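You operate a simulated robot arm through the tools that you are given. There is no shell and no other tool.

You run a simulated robot arm. Do the job below in one go: nothing can be reset, and whatever is moved stays where it is left.

TASK
Set the valves on the bench manifold as the build card shows and clamp both.
Fine: leave the third valve where it is.

The check looks at the end state, three seconds after you hand in, the way a careful person would. Anything else that was tipped, shoved, dropped, spilled or broken makes it a failure.

THE ROBOT
A 6-joint arm with a two-finger parallel gripper, fixed in place. Base frame: the origin is at the foot of the arm, x ahead of it, y to its left, z up; the work surface is at about z = 0. Units: m, degrees, N and s.
With the tool pointing down near the work surface it reaches from about 0.14 to 0.58 m from the base axis. Its first joint turns from -66.0 to 66.0 degrees. Payload 2.1 kg.
The tool frame sits at the grasp point between the pads (the TCP): z along the fingers, y along the line on which they close. The tips reach 0.03 m beyond it. Largest opening 0.094 m; finger width 0.028, thickness 0.01; the body of the gripper, 0.05 by 0.096 m, starts 0.055 m behind the TCP.
Orientation is that of the tool frame in the base frame, as [roll, pitch, yaw] about the fixed x, y, z axes, in that order (R = Rz(yaw) Ry(pitch) Rx(roll)). With the fingers straight down and closing along the base's y, the tool's x points along the base's -x, its y along +y and its z along -z.

THE INTERFACE
- The arm moves only by the tool apply_moves. Its argument "series" is a list of rows, each a list of 6 numbers: the shift along the tool's x, y, z in cm, then the turn, a rotation vector about the tool's x, y, z in degrees. In form: [[tx, ty, tz, wx, wy, wz], ...]. A call has 1 to 20 rows; each row is the pose to reach, as a shift and turn from the pose commanded when the call began, along the tool's axes at that moment. "gripper" is the closure in counts, from 0 (fully open) to 255 (shut), set as the call begins (left out, the last holds). A row lasts 0.2 s, in which the tool goes at most 0.05 m and 8.6 degrees; a call with a longer step from one row to the next is refused whole, and so is a gripper value outside its range. A pose out of reach is approached as far as the arm can. The call stops where the force on the tool passes 70 N (or 10 N more than at its start, if that is more) or the arm is blocked; 0.2 s more then pass. The fingers move at their own pace (about 0.072 m/s each) and stop on an object; they squeeze with about 29 N. The grip force told is the motor's: it shows also when the fingers shut on nothing. Time passes only in rows, and 0.2 s behind the last, so rows that repeat a pose let the fingers close. The reply holds the time, the measured pose of the TCP, the force on the tool along the base axes, the opening and the grip force, in the units named above and with some noise, with the torque about the TCP (base axes, N m) and any sound that the robot's microphone picked up.
- Cameras (640 x 400 px; columns grow to the right, rows downward): "scene" is fixed at [0.0657, -0.3778, 0.4883]; the picture's right is [0.68, -0.73, 0.00], its down [-0.39, -0.36, -0.85] and it looks along [0.62, 0.58, -0.53] (base axes); focal length 276 px, centre (320, 200). "wrist" rides on the gripper at [0.076, 0.014, -0.103] in the tool frame; the picture's right is [-0.18, 0.98, 0.00], its down [-0.75, -0.14, -0.64] and it looks along [-0.63, -0.12, 0.77] (tool axes); focal length 243 px, centre (320, 200). There is no depth. A picture from a camera that has moved, and an enlarged one, comes with that camera's place and axes in the base frame and with its lens.
- capture(camera): a new picture of that camera. The clock stands still meanwhile.
- inspect(camera, box): a new picture of the part [left, top, right, bottom] of that camera's present view, enlarged. The clock stands still meanwhile.
- job_done(): hands the job in; it is judged then, once.

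Places have to be worked out from the pictures, the camera data and where the tool is seen. Open the gripper and draw the arm clear of the work before you hand the job in, unless the task says otherwise.

The tools are called after "Call:" as name(argument=value, ...) on one line, values as JSON. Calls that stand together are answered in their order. apply_moves: Moves the arm, as the interface text tells. Its arguments: {"type":"object","properties":{"series":{"type":"array"},"gripper":{"type":"number"}},"required":["series"]} The other tools are called the same way: capture (camera) takes a picture; inspect (camera, box) takes an enlarged picture of a part of a camera's view; job_done () hands the job in.

At the start:

```text
time: 0.0
tool_pos: [0.3473, -0.0695, 0.3546]
tool_rot: [-180.0, 0.0, -179.9]
contact_force: [0.9, 0.8, 0.4]
wrist_torque: [0.0, -0.02, -0.02]
grip_width: 0.0943
finger_force: 0.1
```

scene: 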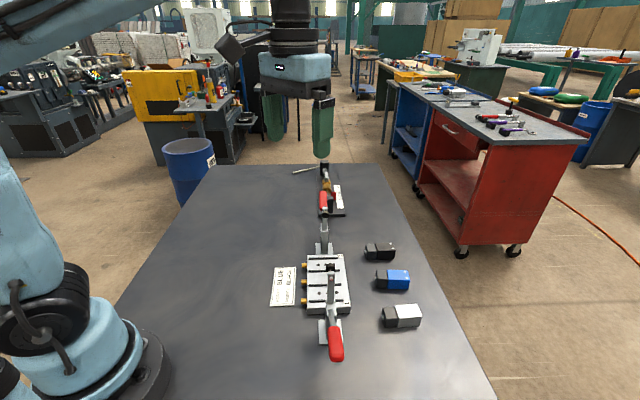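
wrist: 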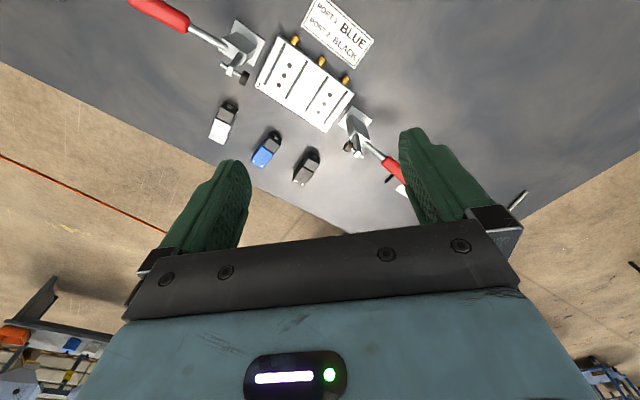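

I'll look closely at the card, the manifold, the valves and clamps before moving anything.

Call:
inspect(camera="scene", box=[260, 230, 440, 370])

Call:
inspect(camera="wrist", box=[200, 0, 420, 200])

Call:
inspect(camera="scene", box=[260, 150, 400, 250])

```text
2.86 times, centred on (350, 300) of scene
camera zoom: at [0.0657, -0.3778, 0.4883], right [0.68, -0.73, 0.0], down [-0.39, -0.36, -0.85], along [0.62, 0.58, -0.53], focal length 790 px, centre (234, -86)
```

zoom: 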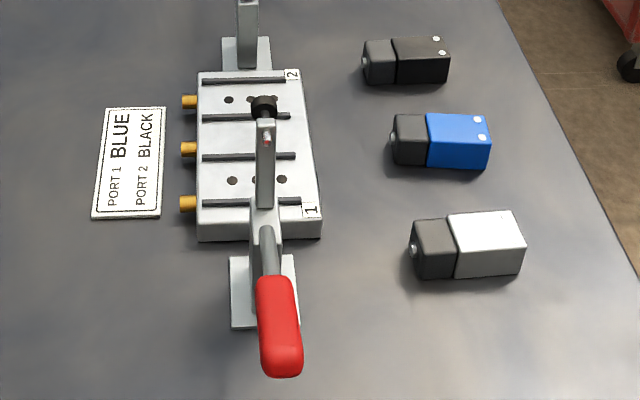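

```text
2.00 times, centred on (310, 100) of wrist
camera zoom: at [0.2689, -0.0546, 0.4556], right [0.18, 0.98, 0.0], down [0.75, -0.14, 0.64], along [0.63, -0.12, -0.77], focal length 485 px, centre (340, 400)
```

zoom: 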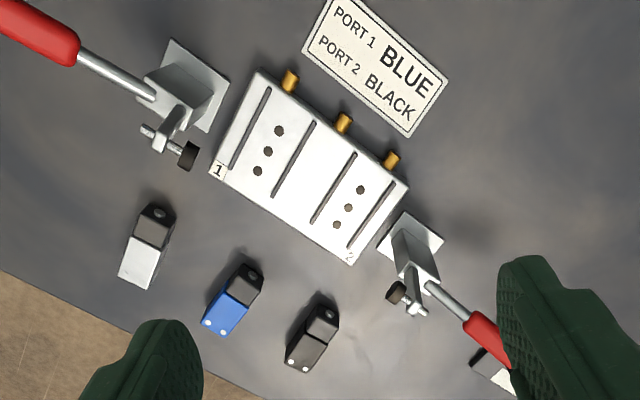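

```text
4.00 times, centred on (330, 200) of scene
camera zoom: at [0.0657, -0.3778, 0.4883], right [0.68, -0.73, 0.0], down [-0.39, -0.36, -0.85], along [0.62, 0.58, -0.53], focal length 1105 px, centre (280, 200)
```

zoom: 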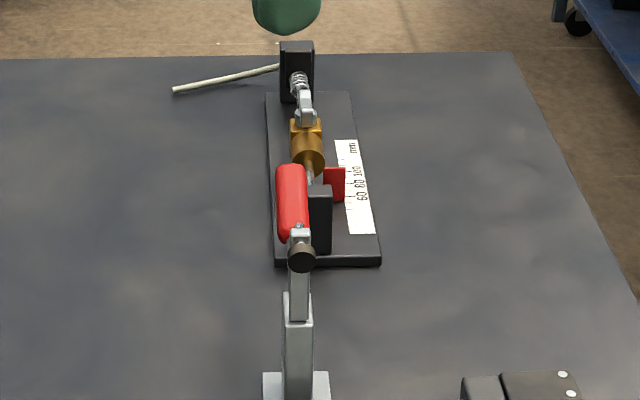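

The card reads PORT 1 = BLUE and PORT 2 = BLACK. Both clamps look open, with arms up and handles out. I'll zoom in on the valves, ports and clamps.

Call:
inspect(camera="wrist", box=[245, 120, 325, 190])

Call:
inspect(camera="scene", box=[355, 235, 425, 335])

Call:
inspect(camera="wrist", box=[240, 20, 360, 140])

Call:
inspect(camera="scene", box=[290, 210, 360, 370])

Call:
inspect(camera="wrist", box=[330, 90, 430, 210])

Call:
inspect(camera="wrist", box=[120, 0, 270, 100])

```text
5.71 times, centred on (285, 155) of wrist
camera zoom: at [0.2689, -0.0546, 0.4556], right [0.18, 0.98, 0.0], down [0.75, -0.14, 0.64], along [0.63, -0.12, -0.77], focal length 1386 px, centre (520, 457)
```

zoom: 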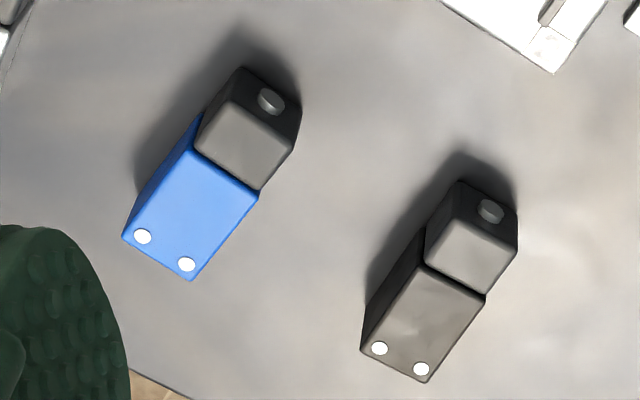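

```text
4.00 times, centred on (390, 285) of scene
camera zoom: at [0.0657, -0.3778, 0.4883], right [0.68, -0.73, 0.0], down [-0.39, -0.36, -0.85], along [0.62, 0.58, -0.53], focal length 1105 px, centre (40, -140)
```

zoom: 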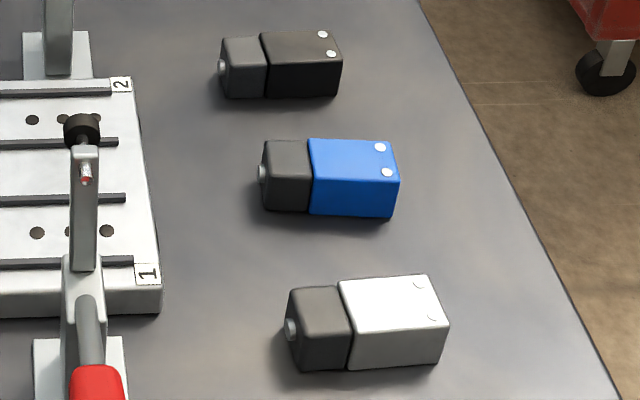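

```text
3.33 times, centred on (300, 80) of wrist
camera zoom: at [0.2689, -0.0546, 0.4556], right [0.18, 0.98, 0.0], down [0.75, -0.14, 0.64], along [0.63, -0.12, -0.77], focal length 809 px, centre (387, 600)
```

zoom: 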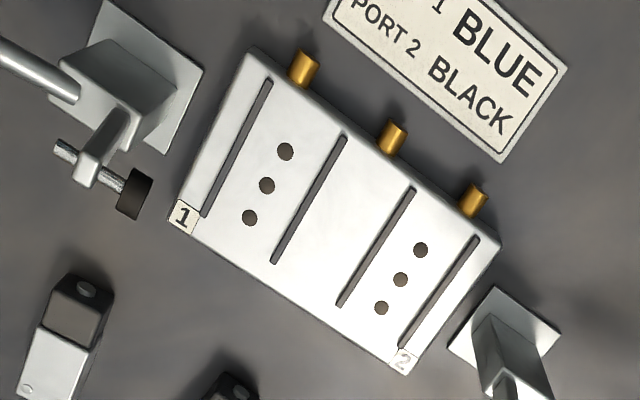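

```text
2.50 times, centred on (325, 290) of scene
camera zoom: at [0.0657, -0.3778, 0.4883], right [0.68, -0.73, 0.0], down [-0.39, -0.36, -0.85], along [0.62, 0.58, -0.53], focal length 691 px, centre (308, -25)
```

zoom: 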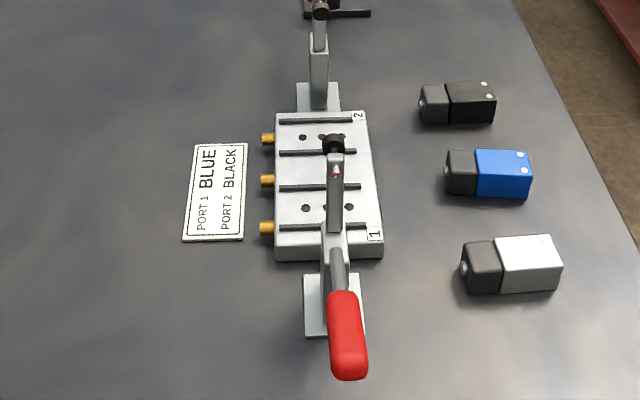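

```text
3.33 times, centred on (380, 150) of wrist
camera zoom: at [0.2689, -0.0546, 0.4556], right [0.18, 0.98, 0.0], down [0.75, -0.14, 0.64], along [0.63, -0.12, -0.77], focal length 809 px, centre (120, 367)
```

zoom: 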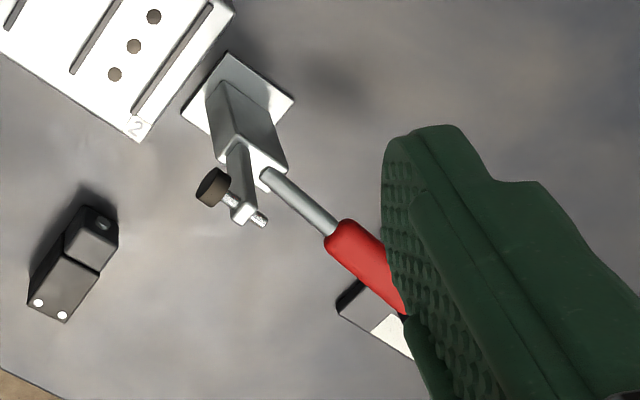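

```text
4.00 times, centred on (195, 50) of wrist
camera zoom: at [0.2689, -0.0546, 0.4556], right [0.18, 0.98, 0.0], down [0.75, -0.14, 0.64], along [0.63, -0.12, -0.77], focal length 970 px, centre (820, 800)
```

zoom: 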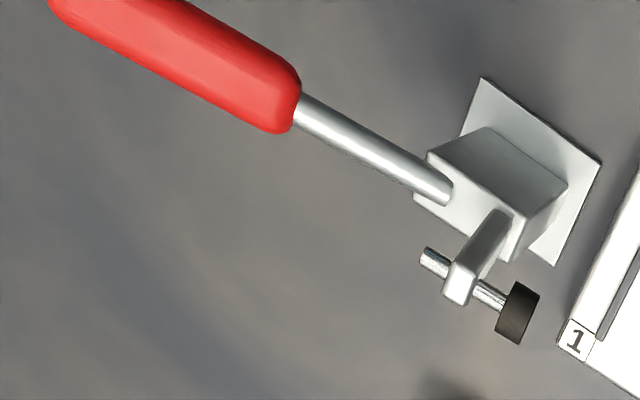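

Now a zoom on the card for fine print, plus the far fixture near clamp 2's handle.

Call:
inspect(camera="wrist", box=[295, 0, 385, 70])

Call:
inspect(camera="scene", box=[265, 260, 305, 310])

Call:
inspect(camera="scene", box=[285, 155, 365, 265])

```text
5.71 times, centred on (340, 35) of wrist
camera zoom: at [0.2689, -0.0546, 0.4556], right [0.18, 0.98, 0.0], down [0.75, -0.14, 0.64], along [0.63, -0.12, -0.77], focal length 1386 px, centre (206, 1143)
```

zoom: 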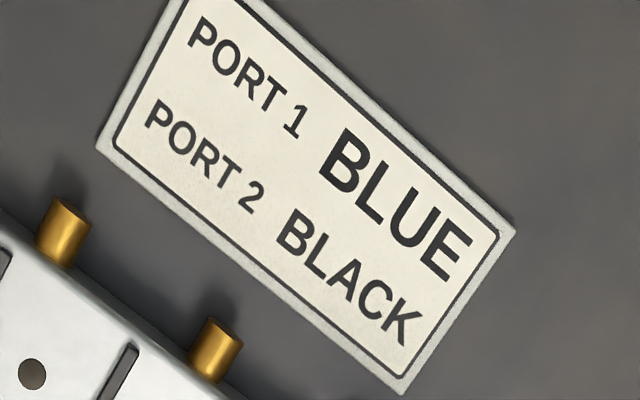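

```text
8.00 times, centred on (285, 285) of scene
camera zoom: at [0.0657, -0.3778, 0.4883], right [0.68, -0.73, 0.0], down [-0.39, -0.36, -0.85], along [0.62, 0.58, -0.53], focal length 2211 px, centre (600, -480)
```

zoom: 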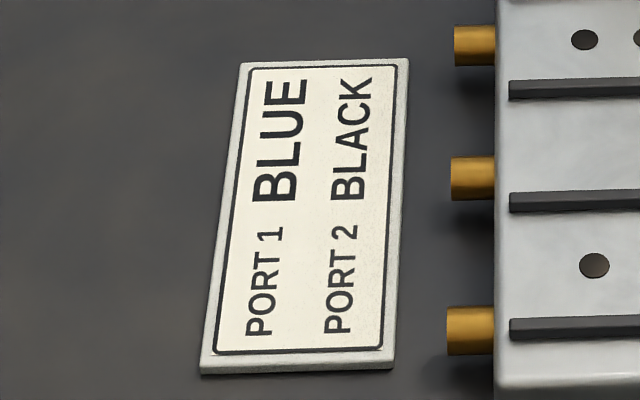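

```text
3.64 times, centred on (325, 210) of scene
camera zoom: at [0.0657, -0.3778, 0.4883], right [0.68, -0.73, 0.0], down [-0.39, -0.36, -0.85], along [0.62, 0.58, -0.53], focal length 1005 px, centre (302, 164)
```

zoom: 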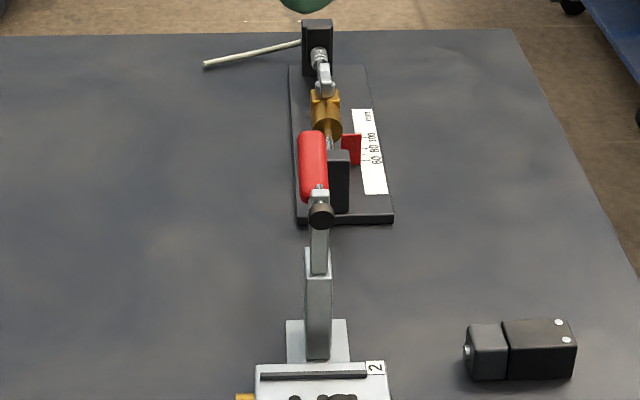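

The valves sit about square to the manifold: grey end toward the manifold, each roughly 68×28×30 mm. Port 1's centre hole is near (0.356,-0.130), port 2's near (0.412,-0.073), the top face is at z≈0.024, and its long axis is at about 45°. I'll turn the tool about 50° and move above the blue valve for a closer look.

Call:
apply_moves(series=[[-2.0, -2.0, 2.5, 0, 0, 8.3], [-4.1, -4.0, 5.1, 0, 0, 16.6], [-6.1, -6.0, 7.7, 0, 0, 25], [-8.2, -8.0, 10.3, 0, 0, 33.3], [-10.2, -10.0, 12.9, 0, 0, 41.6], [-12.27, -12.05, 15.46, 0, 0, 49.9], [-12.27, -12.05, 15.46, 0, 0, 49.9]], gripper=120)

```text
time: 1.6
tool_pos: [0.4693, -0.1887, 0.1995]
tool_rot: [180.0, -0.1, 130.0]
contact_force: [0.3, -0.9, 0.0]
wrist_torque: [0.0, -0.02, 0.0]
grip_width: 0.0497
finger_force: 0.0
```

Call:
capture(camera="wrist")

Call:
capture(camera="scene")

```text
taken
camera wrist: at [0.4307, -0.1208, 0.301], right [0.87, 0.49, 0.0], down [0.38, -0.67, 0.64], along [0.32, -0.56, -0.77], focal length 243 px, centre (320, 200)
```

wrist: 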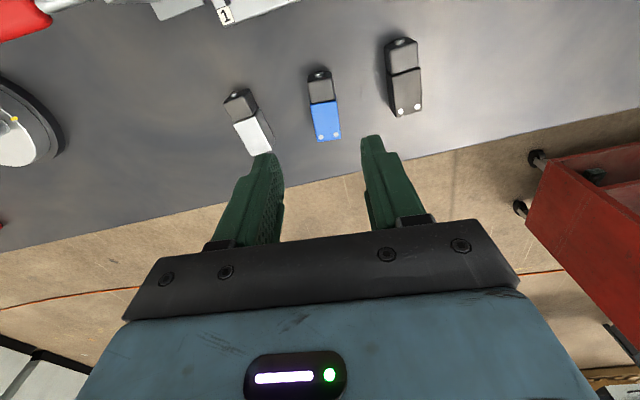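

```text
taken
```

scene: 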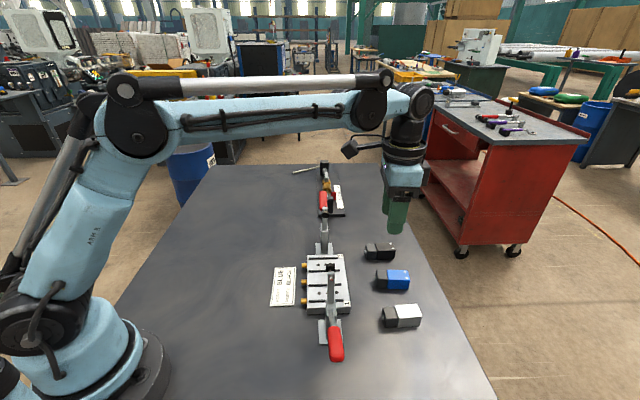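

Zooming on the valves and ports from here to refine positions.

Call:
inspect(camera="wrist", box=[285, 55, 365, 155])

Call:
inspect(camera="wrist", box=[365, 30, 445, 130])

```text
4.00 times, centred on (325, 105) of wrist
camera zoom: at [0.4307, -0.1208, 0.301], right [0.87, 0.49, 0.0], down [0.38, -0.67, 0.64], along [0.32, -0.56, -0.77], focal length 970 px, centre (300, 580)
```

zoom: 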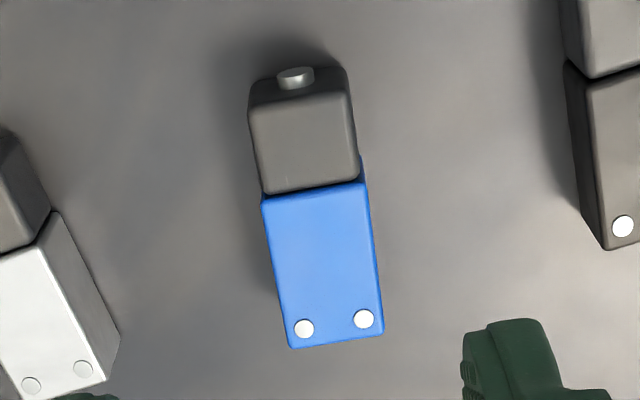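

```text
4.00 times, centred on (405, 80) of wrist
camera zoom: at [0.4307, -0.1208, 0.301], right [0.87, 0.49, 0.0], down [0.38, -0.67, 0.64], along [0.32, -0.56, -0.77], focal length 970 px, centre (-20, 680)
```

zoom: 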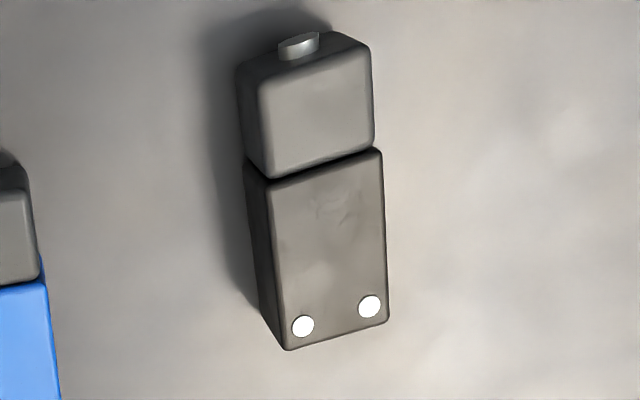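

Blue is centred at about (0.485,-0.205), yaw about -50°. The clamp arm stands where the gripper body would go at port 1. So I'll grip the valve with the tool leaned 30° toward its grey end, starting from a hover.

Call:
apply_moves(series=[[-0.4, 0.04, 2.5, 0, -7.5, 0], [-0.8, 0.08, 5.0, 0, -15, 0], [-1.2, 0.12, 7.5, 0, -22.5, 0], [-1.57, 0.16, 9.95, 0, -30, 0], [-1.57, 0.16, 9.95, 0, -30, 0]])

Call:
capture(camera="wrist")

Call:
inspect(camera="scene", box=[320, 120, 480, 340])

```text
time: 2.8
tool_pos: [0.4797, -0.2024, 0.098]
tool_rot: [179.8, 30.0, 130.1]
contact_force: [0.2, -0.3, 0.2]
wrist_torque: [-0.04, -0.01, 0.0]
grip_width: 0.0499
finger_force: 0.0
```

```text
taken
camera wrist: at [0.414, -0.1019, 0.1482], right [0.85, 0.51, 0.09], down [0.1, -0.34, 0.93], along [0.51, -0.79, -0.35], focal length 243 px, centre (320, 200)
```

wrist: 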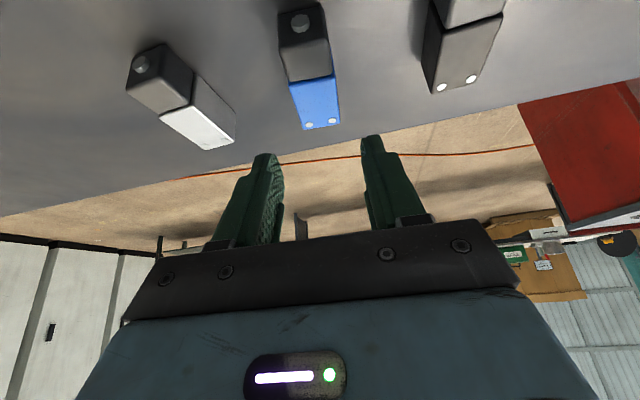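

```text
1.82 times, centred on (400, 230) of scene
camera zoom: at [0.0657, -0.3777, 0.4883], right [0.68, -0.73, 0.0], down [-0.39, -0.36, -0.85], along [0.62, 0.58, -0.53], focal length 502 px, centre (174, 146)
```

zoom: 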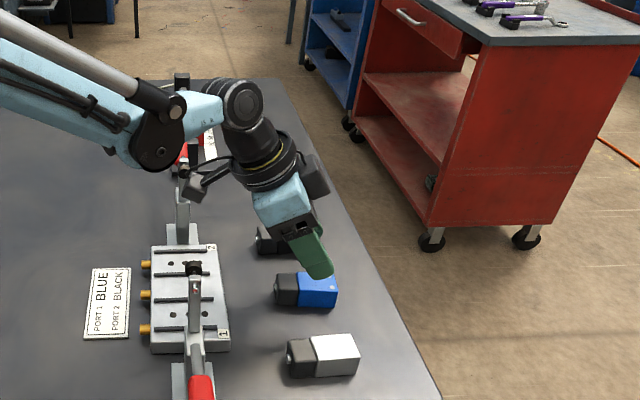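

The hover is good: the camera bracket sits midway between the clamps with clearance. Now straight down to the grasp height.

Call:
apply_moves(series=[[1.0, 0.07, 1.7, 0, 0, 0], [2.0, 0.15, 3.4, 0, 0, 0], [3.04, 0.22, 5.11, 0, 0, 0], [3.04, 0.22, 5.11, 0, 0, 0]])

Call:
inspect(camera="scene", box=[340, 190, 440, 320])

Call:
capture(camera="wrist")

```text
time: 3.8
tool_pos: [0.4814, -0.1989, 0.0398]
tool_rot: [179.8, 30.0, 130.0]
contact_force: [0.3, -0.3, 0.6]
wrist_torque: [0.02, -0.02, 0.0]
grip_width: 0.0498
finger_force: 0.1
```

```text
3.08 times, centred on (390, 255) of scene
camera zoom: at [0.0657, -0.3778, 0.4883], right [0.68, -0.73, 0.0], down [-0.39, -0.36, -0.85], along [0.62, 0.58, -0.53], focal length 850 px, centre (105, 31)
```

zoom: 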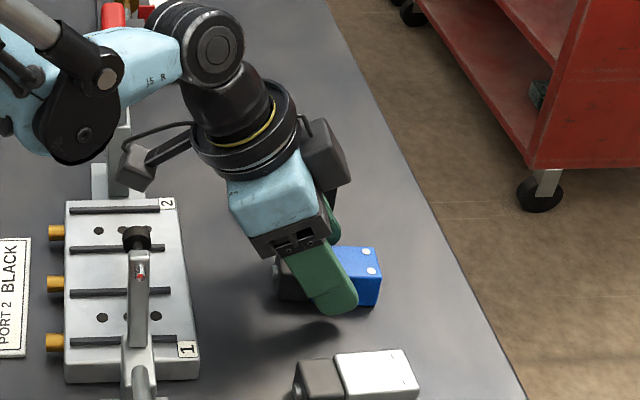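

```text
taken
camera wrist: at [0.4161, -0.0991, 0.0893], right [0.85, 0.51, 0.09], down [0.1, -0.35, 0.93], along [0.51, -0.79, -0.35], focal length 243 px, centre (320, 200)
```

wrist: 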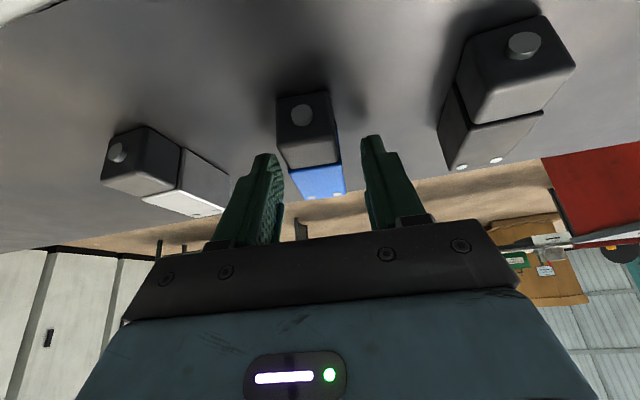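

The fingers straddle the blue body with even gaps and the tips are off the bench. Closing now.

Call:
apply_moves(series=[[0, 0, 0, 0, 0, 0], [0, 0, 0, 0, 0, 0], [0, 0, 0, 0, 0, 0], [0, 0, 0, 0, 0, 0]], gripper=255)

Call:
inspect(camera="scene", box=[340, 190, 440, 320])

Call:
inspect(camera="wrist", box=[220, 70, 420, 230])

```text
time: 4.8
tool_pos: [0.4828, -0.1976, 0.0405]
tool_rot: [179.9, 30.0, 130.1]
contact_force: [0.0, 0.8, -0.8]
wrist_torque: [0.0, 0.02, 0.01]
grip_width: 0.0294
finger_force: 29.0
```

```text
3.08 times, centred on (390, 255) of scene
camera zoom: at [0.0657, -0.3778, 0.4883], right [0.68, -0.73, 0.0], down [-0.39, -0.36, -0.85], along [0.62, 0.58, -0.53], focal length 850 px, centre (105, 31)
```

zoom: 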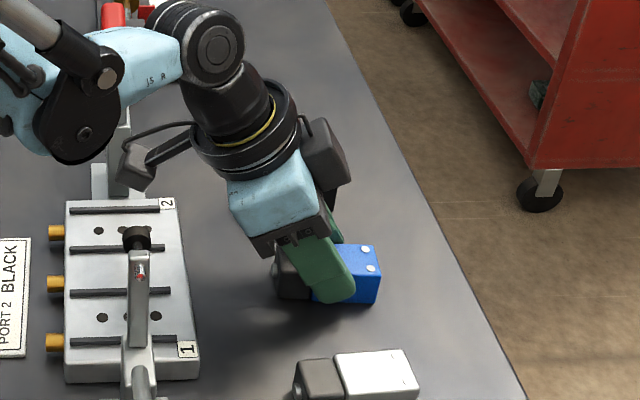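

```text
2.50 times, centred on (320, 150) of wrist
camera zoom: at [0.4161, -0.0992, 0.0896], right [0.85, 0.51, 0.09], down [0.1, -0.35, 0.93], along [0.51, -0.79, -0.35], focal length 606 px, centre (320, 325)
```

zoom: 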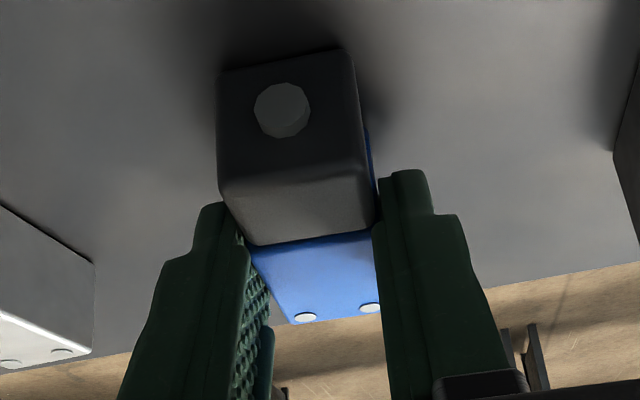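

Firmly gripped on the body at 29.4 mm. Lifting 10 cm and checking the hold.

Call:
apply_moves(series=[[-1.0, 0, -1.73, 0, 0, 0], [-2.5, 0, -4.33, 0, 0, 0], [-5.0, 0, -8.66, 0, 0, 0], [-5.0, 0, -8.66, 0, 0, 0]])

Call:
inspect(camera="scene", box=[340, 130, 460, 290])

```text
time: 5.8
tool_pos: [0.4824, -0.1979, 0.141]
tool_rot: [179.9, 30.0, 130.1]
contact_force: [-0.2, -0.2, -1.6]
wrist_torque: [-0.01, 0.01, -0.01]
grip_width: 0.0295
finger_force: 28.9
```

```text
2.50 times, centred on (400, 210) of scene
camera zoom: at [0.0657, -0.3778, 0.4883], right [0.68, -0.73, 0.0], down [-0.39, -0.36, -0.85], along [0.62, 0.58, -0.53], focal length 691 px, centre (120, 175)
```

zoom: 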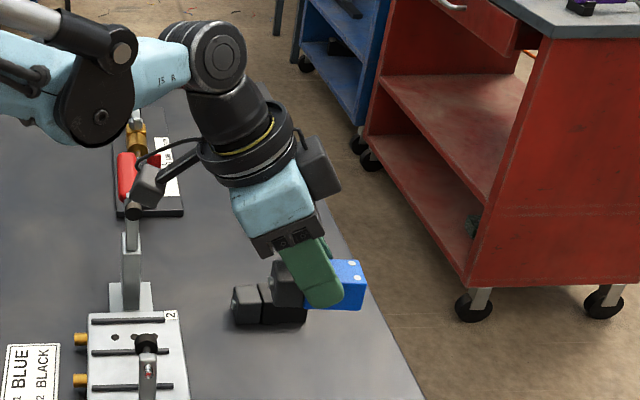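

The valve hangs level and is held well. Before placing it I'll raise it and roll it toward the scene camera to see its underside ports.

Call:
apply_moves(series=[[-0.57, -0.27, -4.48, 7.2, 0, -4.17], [-1.13, -0.54, -8.97, 14.4, 0, -8.33], [-1.7, -0.81, -13.45, 21.6, 0, -12.5], [-2.27, -1.09, -17.9, 28.9, 0, -16.7], [-2.83, -1.36, -22.4, 36.1, 0, -20.8], [-3.4, -1.63, -26.9, 43.3, 0, -25], [-3.4, -1.63, -26.9, 43.3, 0, -25]])

Call:
capture(camera="scene")

```text
time: 7.4
tool_pos: [0.4015, -0.1286, 0.3893]
tool_rot: [-126.0, 18.7, 154.0]
contact_force: [-0.6, 0.4, -1.4]
wrist_torque: [0.06, -0.05, 0.02]
grip_width: 0.0292
finger_force: 28.4
```

```text
taken
```

scene: 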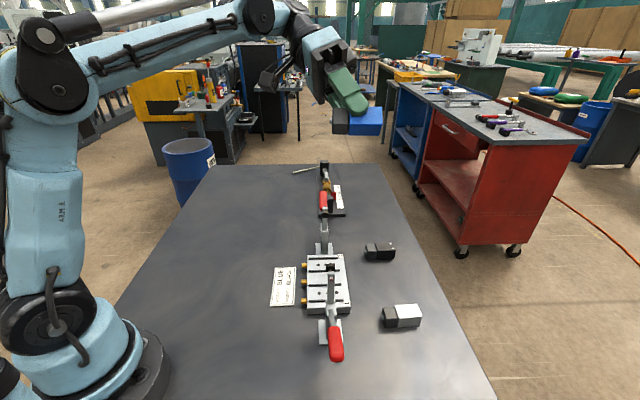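

Call:
inspect(camera="scene", box=[310, 85, 400, 145])

```text
6.67 times, centred on (355, 115) of scene
camera zoom: at [0.0657, -0.3777, 0.4883], right [0.68, -0.73, 0.0], down [-0.39, -0.36, -0.85], along [0.62, 0.58, -0.53], focal length 1842 px, centre (87, 767)
```

zoom: 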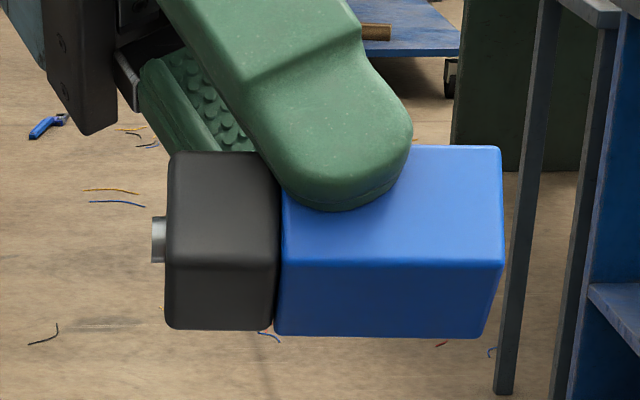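

The underside is flat and plain, with no pins or keying, so only centring and alignment matter. I'll roll the valve back level.

Call:
apply_moves(series=[[0, 0, 0, -7.2, 0, 4.17], [0, 0, 0, -14.4, 0, 8.33], [0, 0, 0, -21.6, 0, 12.5], [0, 0, 0, -28.9, 0, 16.7], [0, 0, 0, -36.1, 0, 20.8], [0, 0, 0, -43.3, 0, 25], [0, 0, 0, -43.3, 0, 25]])

Call:
capture(camera="wrist")

```text
time: 9.0
tool_pos: [0.4015, -0.1282, 0.3914]
tool_rot: [179.8, 30.0, 130.1]
contact_force: [0.0, 0.6, -0.8]
wrist_torque: [0.02, 0.01, 0.0]
grip_width: 0.0294
finger_force: 29.8
```

```text
taken
camera wrist: at [0.3351, -0.029, 0.4402], right [0.85, 0.51, 0.1], down [0.1, -0.35, 0.93], along [0.51, -0.79, -0.35], focal length 243 px, centre (320, 200)
```

wrist: 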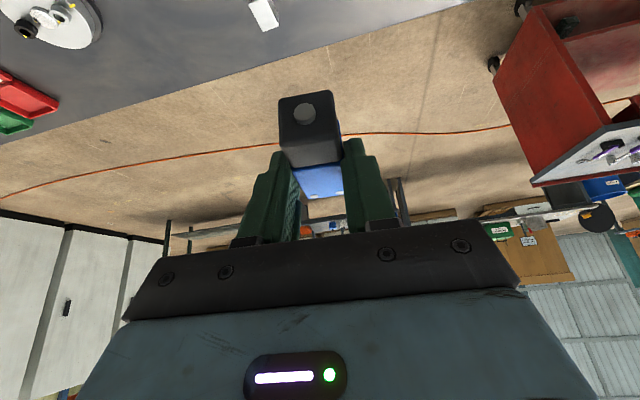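

Zooming on the manifold from the scene camera to cross-check the port and rail positions and the clamp geometry.

Call:
inspect(camera="scene", box=[296, 250, 356, 320])

Call:
inspect(camera="scene", box=[305, 255, 355, 365])

Call:
inspect(camera="scene", box=[300, 180, 350, 260])

```text
5.71 times, centred on (326, 285) of scene
camera zoom: at [0.0657, -0.3778, 0.4883], right [0.68, -0.73, 0.0], down [-0.39, -0.36, -0.85], along [0.62, 0.58, -0.53], focal length 1579 px, centre (286, -286)
```

zoom: 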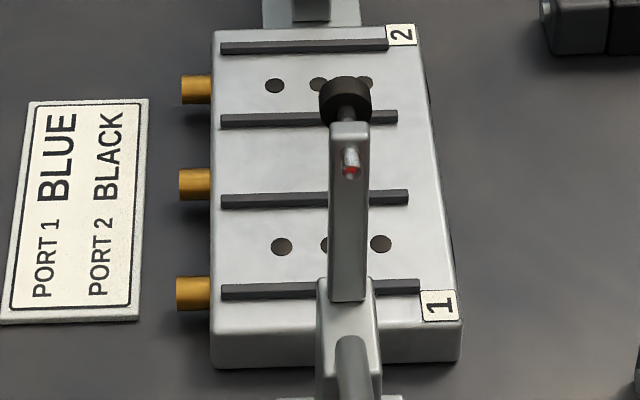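

```text
3.64 times, centred on (330, 310) of scene
camera zoom: at [0.0657, -0.3778, 0.4883], right [0.68, -0.73, 0.0], down [-0.39, -0.36, -0.85], along [0.62, 0.58, -0.53], focal length 1005 px, centre (284, -200)
```

zoom: 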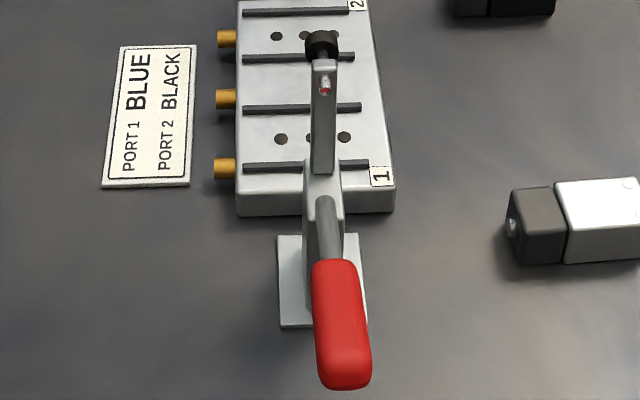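

```text
5.00 times, centred on (325, 220) of scene
camera zoom: at [0.0657, -0.3778, 0.4883], right [0.68, -0.73, 0.0], down [-0.39, -0.36, -0.85], along [0.62, 0.58, -0.53], focal length 1382 px, centre (295, 100)
```

zoom: 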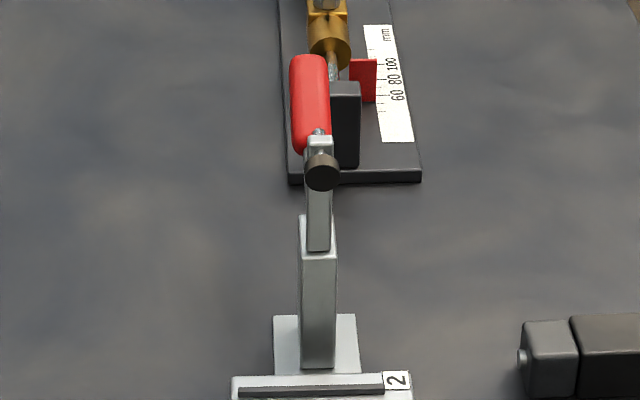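

The rails are low ribs. The holes, clamp and deck centreline all line up, at port 1 centre ≈ (0.356,-0.130). I'll move to a hover above port 1 with the valve turned square to the deck.

Call:
apply_moves(series=[[2.6, -0.73, 2.9, -0.5, 0, -0.87], [5.15, -1.47, 5.8, -1.0, 0, -1.73], [7.7, -2.2, 8.7, -1.5, 0, -2.6], [10.3, -2.94, 11.6, -2.0, 0, -3.46], [12.88, -3.67, 14.5, -2.5, 0, -4.33], [12.88, -3.67, 14.5, -2.5, 0, -4.33]])

Call:
inspect(camera="scene", box=[240, 100, 420, 340])

Call:
capture(camera="wrist")

```text
time: 10.4
tool_pos: [0.3506, -0.1215, 0.2001]
tool_rot: [179.8, 30.0, 135.1]
contact_force: [0.0, 0.4, -1.3]
wrist_torque: [0.0, 0.03, -0.02]
grip_width: 0.0294
finger_force: 29.5
```

```text
1.67 times, centred on (330, 220) of scene
camera zoom: at [0.0657, -0.3778, 0.4883], right [0.68, -0.73, 0.0], down [-0.39, -0.36, -0.85], along [0.62, 0.58, -0.53], focal length 461 px, centre (303, 167)
```

zoom: 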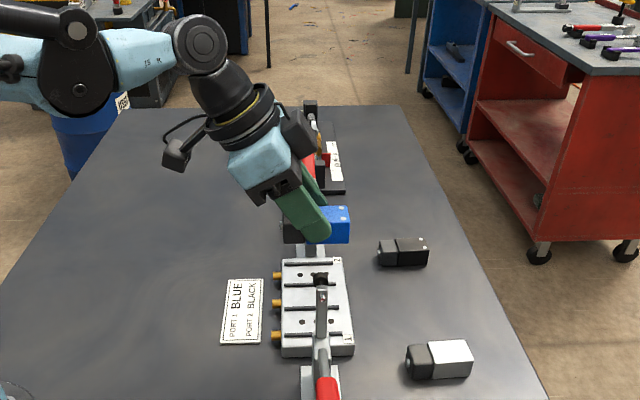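

```text
taken
camera wrist: at [0.2752, -0.0281, 0.2495], right [0.81, 0.58, 0.09], down [0.13, -0.33, 0.93], along [0.58, -0.74, -0.35], focal length 243 px, centre (320, 200)
```

wrist: 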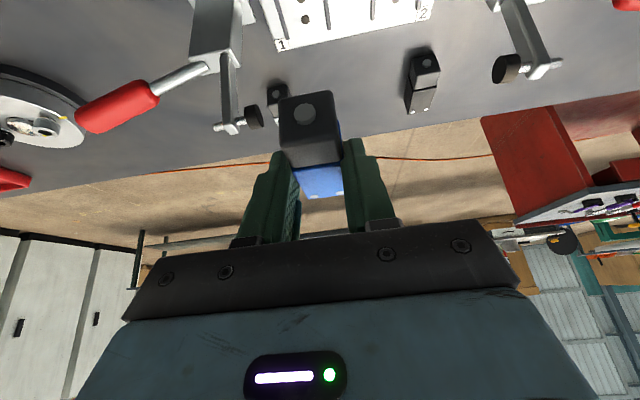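

The hover pose agrees with the plan (TCP about (0.348,-0.121)). I'll descend to about 4 cm above the seat and check clearance to the clamp arm.

Call:
apply_moves(series=[[1.63, -0.03, 2.83, 0, 0, 0], [3.27, -0.07, 5.66, 0, 0, 0], [4.9, -0.1, 8.49, 0, 0, 0], [4.9, -0.1, 8.49, 0, 0, 0]])

Call:
inspect(camera="scene", box=[270, 190, 370, 320])

Call:
capture(camera="wrist")

```text
time: 11.4
tool_pos: [0.3462, -0.123, 0.1026]
tool_rot: [179.9, 30.0, 135.1]
contact_force: [0.4, -0.1, -1.5]
wrist_torque: [-0.03, -0.01, 0.0]
grip_width: 0.0295
finger_force: 29.3
```

```text
3.08 times, centred on (320, 255) of scene
camera zoom: at [0.0657, -0.3778, 0.4883], right [0.68, -0.73, 0.0], down [-0.39, -0.36, -0.85], along [0.62, 0.58, -0.53], focal length 850 px, centre (320, 31)
```

zoom: 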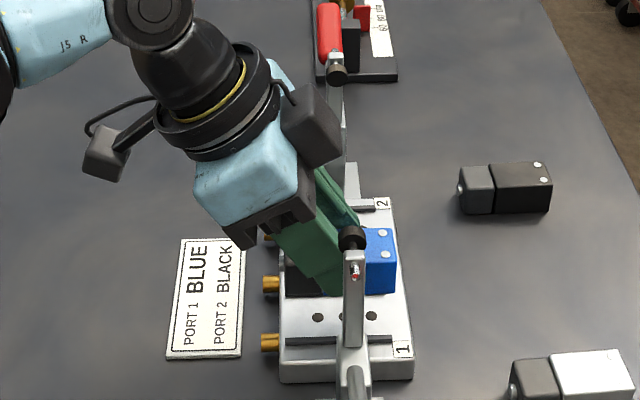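

```text
taken
camera wrist: at [0.2722, -0.0296, 0.1517], right [0.81, 0.58, 0.09], down [0.13, -0.33, 0.93], along [0.58, -0.74, -0.35], focal length 243 px, centre (320, 200)
```

wrist: 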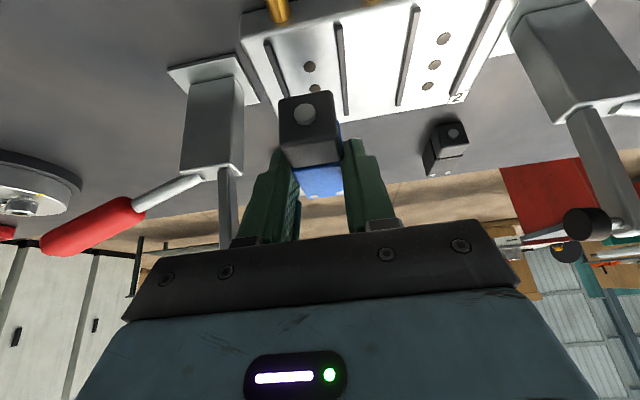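

Clear of the clamp arm. I'll descend to just above the deck with a 2 mm correction.

Call:
apply_moves(series=[[0.58, 0.07, 1.07, 0, 0, 0], [1.16, 0.15, 2.14, 0, 0, 0], [1.74, 0.22, 3.21, 0, 0, 0], [1.74, 0.22, 3.21, 0, 0, 0]])

Call:
inspect(camera="scene", box=[280, 230, 370, 320])

Call:
capture(camera="wrist")

```text
time: 12.4
tool_pos: [0.3502, -0.1224, 0.0663]
tool_rot: [179.9, 29.9, 135.1]
contact_force: [0.5, 0.9, -1.9]
wrist_torque: [-0.03, -0.01, -0.02]
grip_width: 0.0293
finger_force: 28.7
```

```text
4.44 times, centred on (325, 275) of scene
camera zoom: at [0.0657, -0.3778, 0.4883], right [0.68, -0.73, 0.0], down [-0.39, -0.36, -0.85], along [0.62, 0.58, -0.53], focal length 1228 px, centre (298, -133)
```

zoom: 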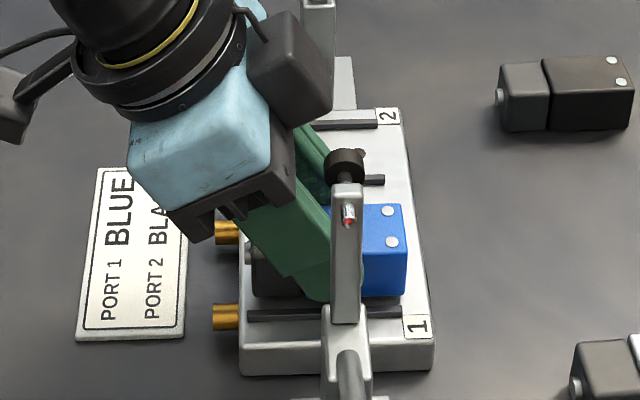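

```text
taken
camera wrist: at [0.2753, -0.0286, 0.1155], right [0.81, 0.58, 0.09], down [0.13, -0.33, 0.93], along [0.58, -0.74, -0.35], focal length 243 px, centre (320, 200)
```

wrist: 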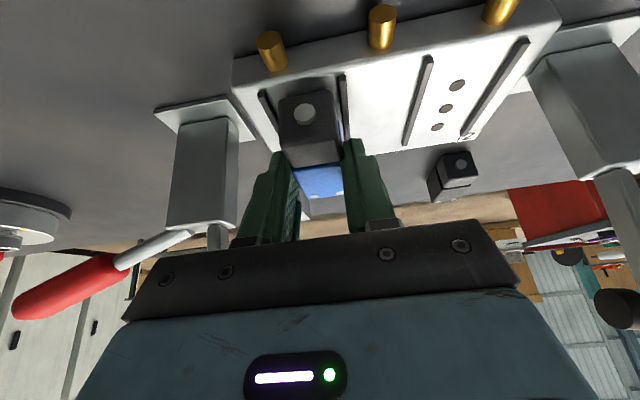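

Aligned to within 1 mm over port 1. Lowering a couple of millimetres until contact.

Call:
apply_moves(series=[[0.05, -0.05, 0.087, 0, 0, 0], [0.1, -0.07, 0.173, 0, 0, 0], [0.1, -0.07, 0.173, 0, 0, 0]])

Call:
inspect(camera="scene", box=[300, 255, 360, 305])

Call:
inspect(camera="wrist", box=[220, 20, 420, 200])

```text
time: 13.2
tool_pos: [0.3503, -0.1241, 0.0644]
tool_rot: [179.9, 30.0, 135.1]
contact_force: [0.1, -0.3, -1.0]
wrist_torque: [0.03, -0.02, 0.04]
grip_width: 0.0293
finger_force: 28.3
```

```text
8.00 times, centred on (330, 280) of scene
camera zoom: at [0.0657, -0.3778, 0.4883], right [0.68, -0.73, 0.0], down [-0.39, -0.36, -0.85], along [0.62, 0.58, -0.53], focal length 2211 px, centre (240, -440)
```

zoom: 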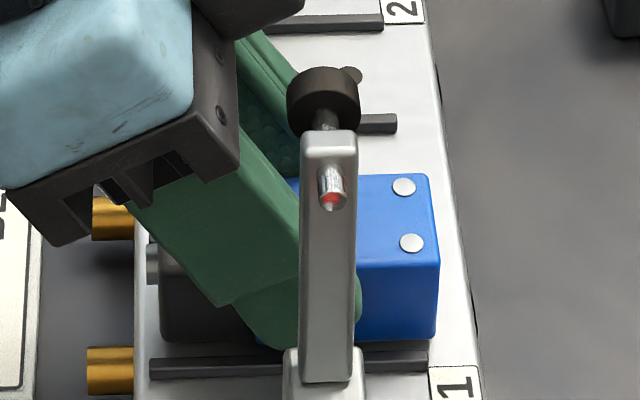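

```text
2.22 times, centred on (320, 110) of wrist
camera zoom: at [0.2751, -0.0296, 0.1136], right [0.81, 0.58, 0.09], down [0.13, -0.33, 0.93], along [0.58, -0.74, -0.35], focal length 539 px, centre (320, 400)
```

zoom: 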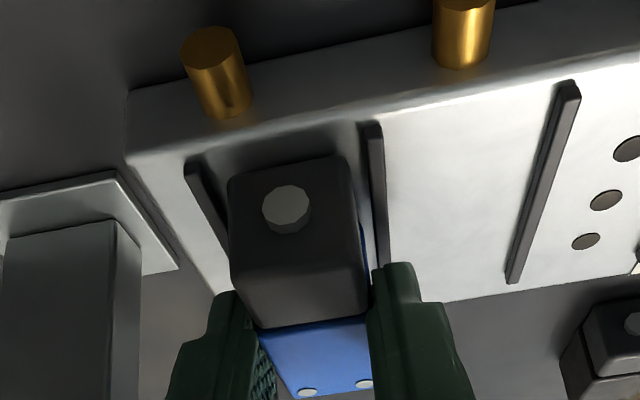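

No contact force yet, so another 1.5 mm down.

Call:
apply_moves(series=[[0.025, 0, 0.043, 0, 0, 0], [0.05, 0, 0.087, 0, 0, 0], [0.075, 0, 0.13, 0, 0, 0], [0.075, 0, 0.13, 0, 0, 0]])

```text
time: 14.2
tool_pos: [0.3493, -0.1248, 0.0628]
tool_rot: [179.9, 30.0, 135.1]
contact_force: [-1.6, 1.8, 5.1]
wrist_torque: [-0.06, 0.01, -0.02]
grip_width: 0.0293
finger_force: 29.1
```

Contact at about 6 N: the valve is seated. Opening the fingers a little and letting it settle.

Call:
apply_moves(series=[[0, 0, 0, 0, 0, 0], [0, 0, 0, 0, 0, 0], [0, 0, 0, 0, 0, 0]], gripper=145)

Call:
inspect(camera="wrist", box=[220, 20, 420, 200])

Call:
inspect(camera="scene", box=[300, 255, 360, 305])

```text
time: 15.0
tool_pos: [0.3502, -0.1235, 0.0636]
tool_rot: [179.9, 30.0, 135.0]
contact_force: [0.6, -0.6, -0.4]
wrist_torque: [-0.02, -0.01, -0.03]
grip_width: 0.0406
finger_force: 0.1
```

```text
2.22 times, centred on (320, 110) of wrist
camera zoom: at [0.2753, -0.0298, 0.1119], right [0.81, 0.58, 0.09], down [0.13, -0.33, 0.93], along [0.58, -0.74, -0.35], focal length 539 px, centre (320, 400)
```

zoom: 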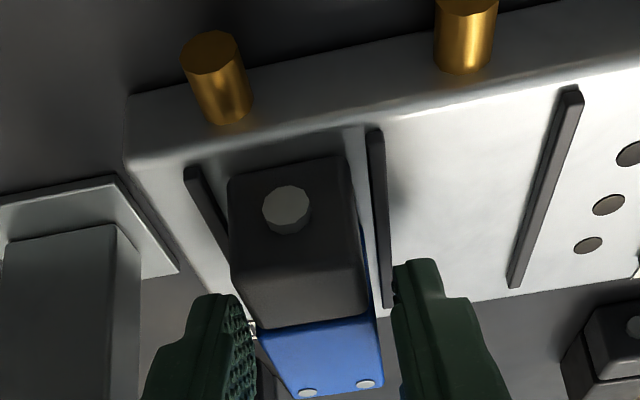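

```text
8.00 times, centred on (330, 280) of scene
camera zoom: at [0.0657, -0.3778, 0.4883], right [0.68, -0.73, 0.0], down [-0.39, -0.36, -0.85], along [0.62, 0.58, -0.53], focal length 2211 px, centre (240, -440)
```

zoom: 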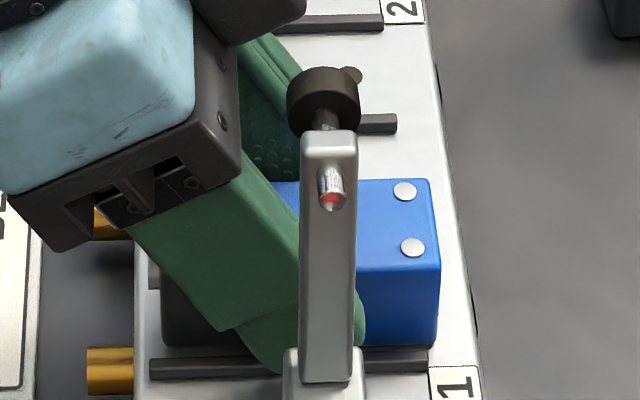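

Blue stands upright, square between the rails. I'll lift clear, narrow the fingers to pass the clamp pad, then continue up.

Call:
apply_moves(series=[[-0.5, 0, -0.87, 0, 0, 0], [-1.5, 0, -2.6, 0, 0, 0], [-2.25, 0, -3.9, 0, 0, 0], [-2.25, 0, -3.9, 0, 0, 0]])

Call:
apply_moves(series=[[0, 0, 0, 0, 0, 0], [0, 0, 0, 0, 0, 0], [-2, 0, -3.46, 0, 0, 0], [-4, 0, -6.92, 0, 0, 0], [-6, 0, -10.4, 0, 0, 0], [-8, 0, -13.9, 0, 0, 0]], gripper=190)

Call:
capture(camera="scene")

Call:
inspect(camera="scene", box=[290, 245, 370, 315])

```text
time: 16.0
tool_pos: [0.3507, -0.1227, 0.1064]
tool_rot: [179.9, 30.1, 135.0]
contact_force: [0.2, 0.3, -0.3]
wrist_torque: [0.0, 0.0, -0.01]
grip_width: 0.0407
finger_force: 0.0
```

```text
time: 17.4
tool_pos: [0.3488, -0.1225, 0.268]
tool_rot: [179.8, 30.0, 135.1]
contact_force: [-0.9, -0.2, -0.1]
wrist_torque: [-0.02, 0.02, 0.01]
grip_width: 0.0241
finger_force: 0.0
```

```text
taken
```

scene: 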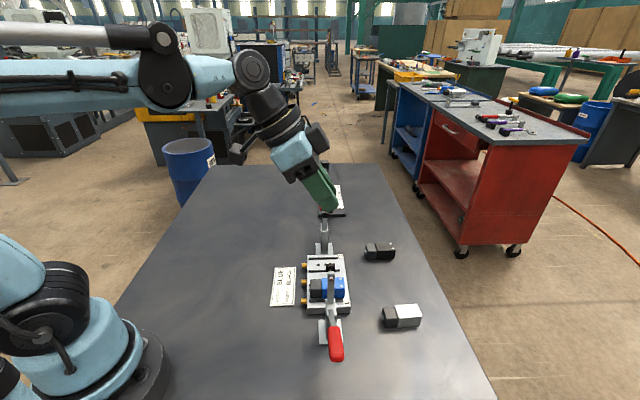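

```text
5.71 times, centred on (330, 280) of scene
camera zoom: at [0.0657, -0.3778, 0.4883], right [0.68, -0.73, 0.0], down [-0.39, -0.36, -0.85], along [0.62, 0.58, -0.53], focal length 1579 px, centre (263, -257)
```

zoom: 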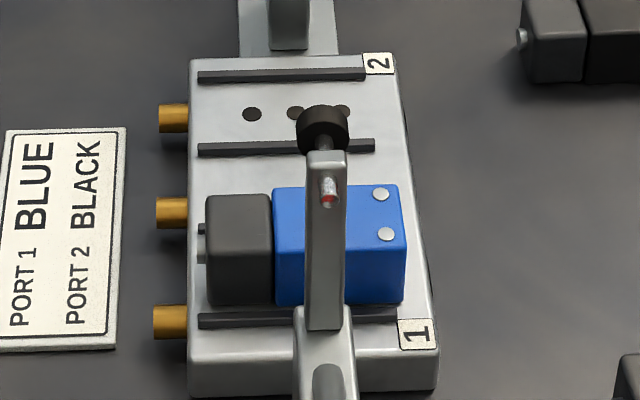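

Blue is seated in port 1, centred and upright. For black I want the camera bracket on the far side, because clamp 2's arm would be in its way. So I'll go upright, then turn the tool half a turn while moving toward black at a safe height.

Call:
apply_moves(series=[[0, 0, 0, 0, 7.5, 0], [0, 0, 0, 0, 15, 0], [0, 0, 0, 0, 22.5, 0], [0, 0, 0, 0, 30, 0], [0, 0, 0, 0, 30, 0]], gripper=120)

Call:
apply_moves(series=[[-0.56, 0.5, 0, 0, 0, -8.25], [-1.13, 1.0, 0, 0, 0, -16.5], [-1.7, 1.5, 0, 0, 0, -24.75], [-2.26, 2.0, 0, 0, 0, -33], [-2.82, 2.5, 0, 0, 0, -41.25], [-3.4, 3.0, 0, 0, 0, -49.5], [-3.95, 3.5, 0, 0, 0, -57.75], [-4.5, 4.0, 0, 0, 0, -66], [-5.1, 4.5, 0, 0, 0, -74.25], [-5.65, 5.0, 0, 0, 0, -82.5], [-6.2, 5.4, 0, 0, 0, -90.75], [-6.8, 5.9, 0, 0, 0, -99], [-7.3, 6.4, 0, 0, 0, -107.25], [-7.9, 6.9, 0, 0, 0, -115.5], [-8.5, 7.4, 0, 0, 0, -123.75], [-9.0, 7.9, 0, 0, 0, -132], [-9.6, 8.4, 0, 0, 0, -140.25], [-10.2, 8.9, 0, 0, 0, -148.5], [-10.7, 9.4, 0, 0, 0, -156.75], [-11.3, 9.9, 0, 0, 0, -165]])

```text
time: 18.6
tool_pos: [0.349, -0.1218, 0.2684]
tool_rot: [179.9, -0.1, 135.1]
contact_force: [-0.3, 0.2, -0.1]
wrist_torque: [0.0, -0.05, 0.0]
grip_width: 0.0496
finger_force: 0.0
```

```text
time: 22.8
tool_pos: [0.4983, -0.1322, 0.2683]
tool_rot: [-180.0, 0.1, -59.8]
contact_force: [0.2, 0.1, 0.3]
wrist_torque: [0.0, 0.03, -0.02]
grip_width: 0.0499
finger_force: 0.0
```

The half turn works. Aligning yaw to black at about -43° and moving above it.

Call:
apply_moves(series=[[0.5, -1.55, 3.4, 0, 0, -8.35], [1.0, -3.1, 6.8, 0, 0, -16.7], [1.0, -3.1, 6.8, 0, 0, -16.7]])

Call:
capture(camera="wrist")

Call:
inspect(camera="scene", box=[355, 235, 405, 270])

```text
time: 23.6
tool_pos: [0.5326, -0.1269, 0.2002]
tool_rot: [-179.9, 0.0, -43.1]
contact_force: [0.1, -0.7, -1.2]
wrist_torque: [0.02, 0.02, 0.01]
grip_width: 0.0498
finger_force: 0.2
```

```text
taken
camera wrist: at [0.5766, -0.1891, 0.3006], right [-0.81, -0.59, 0.0], down [-0.45, 0.62, 0.64], along [-0.38, 0.52, -0.77], focal length 243 px, centre (320, 200)
```

wrist: 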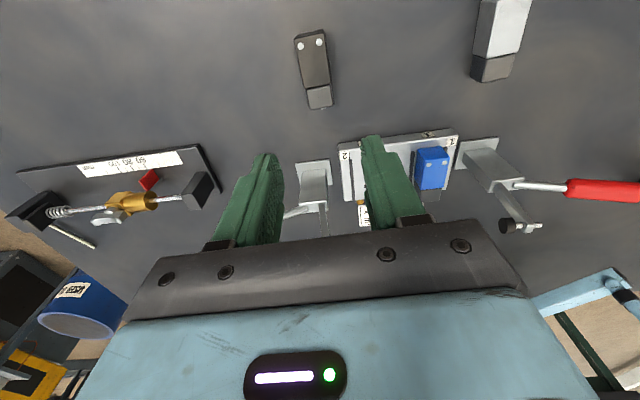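

```text
11.43 times, centred on (380, 252) of scene
camera zoom: at [0.0657, -0.3778, 0.4883], right [0.68, -0.73, 0.0], down [-0.39, -0.36, -0.85], along [0.62, 0.58, -0.53], focal length 3158 px, centre (-366, -400)
```

zoom: 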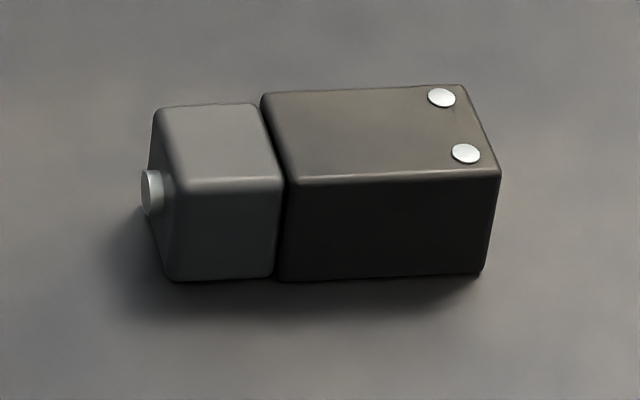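

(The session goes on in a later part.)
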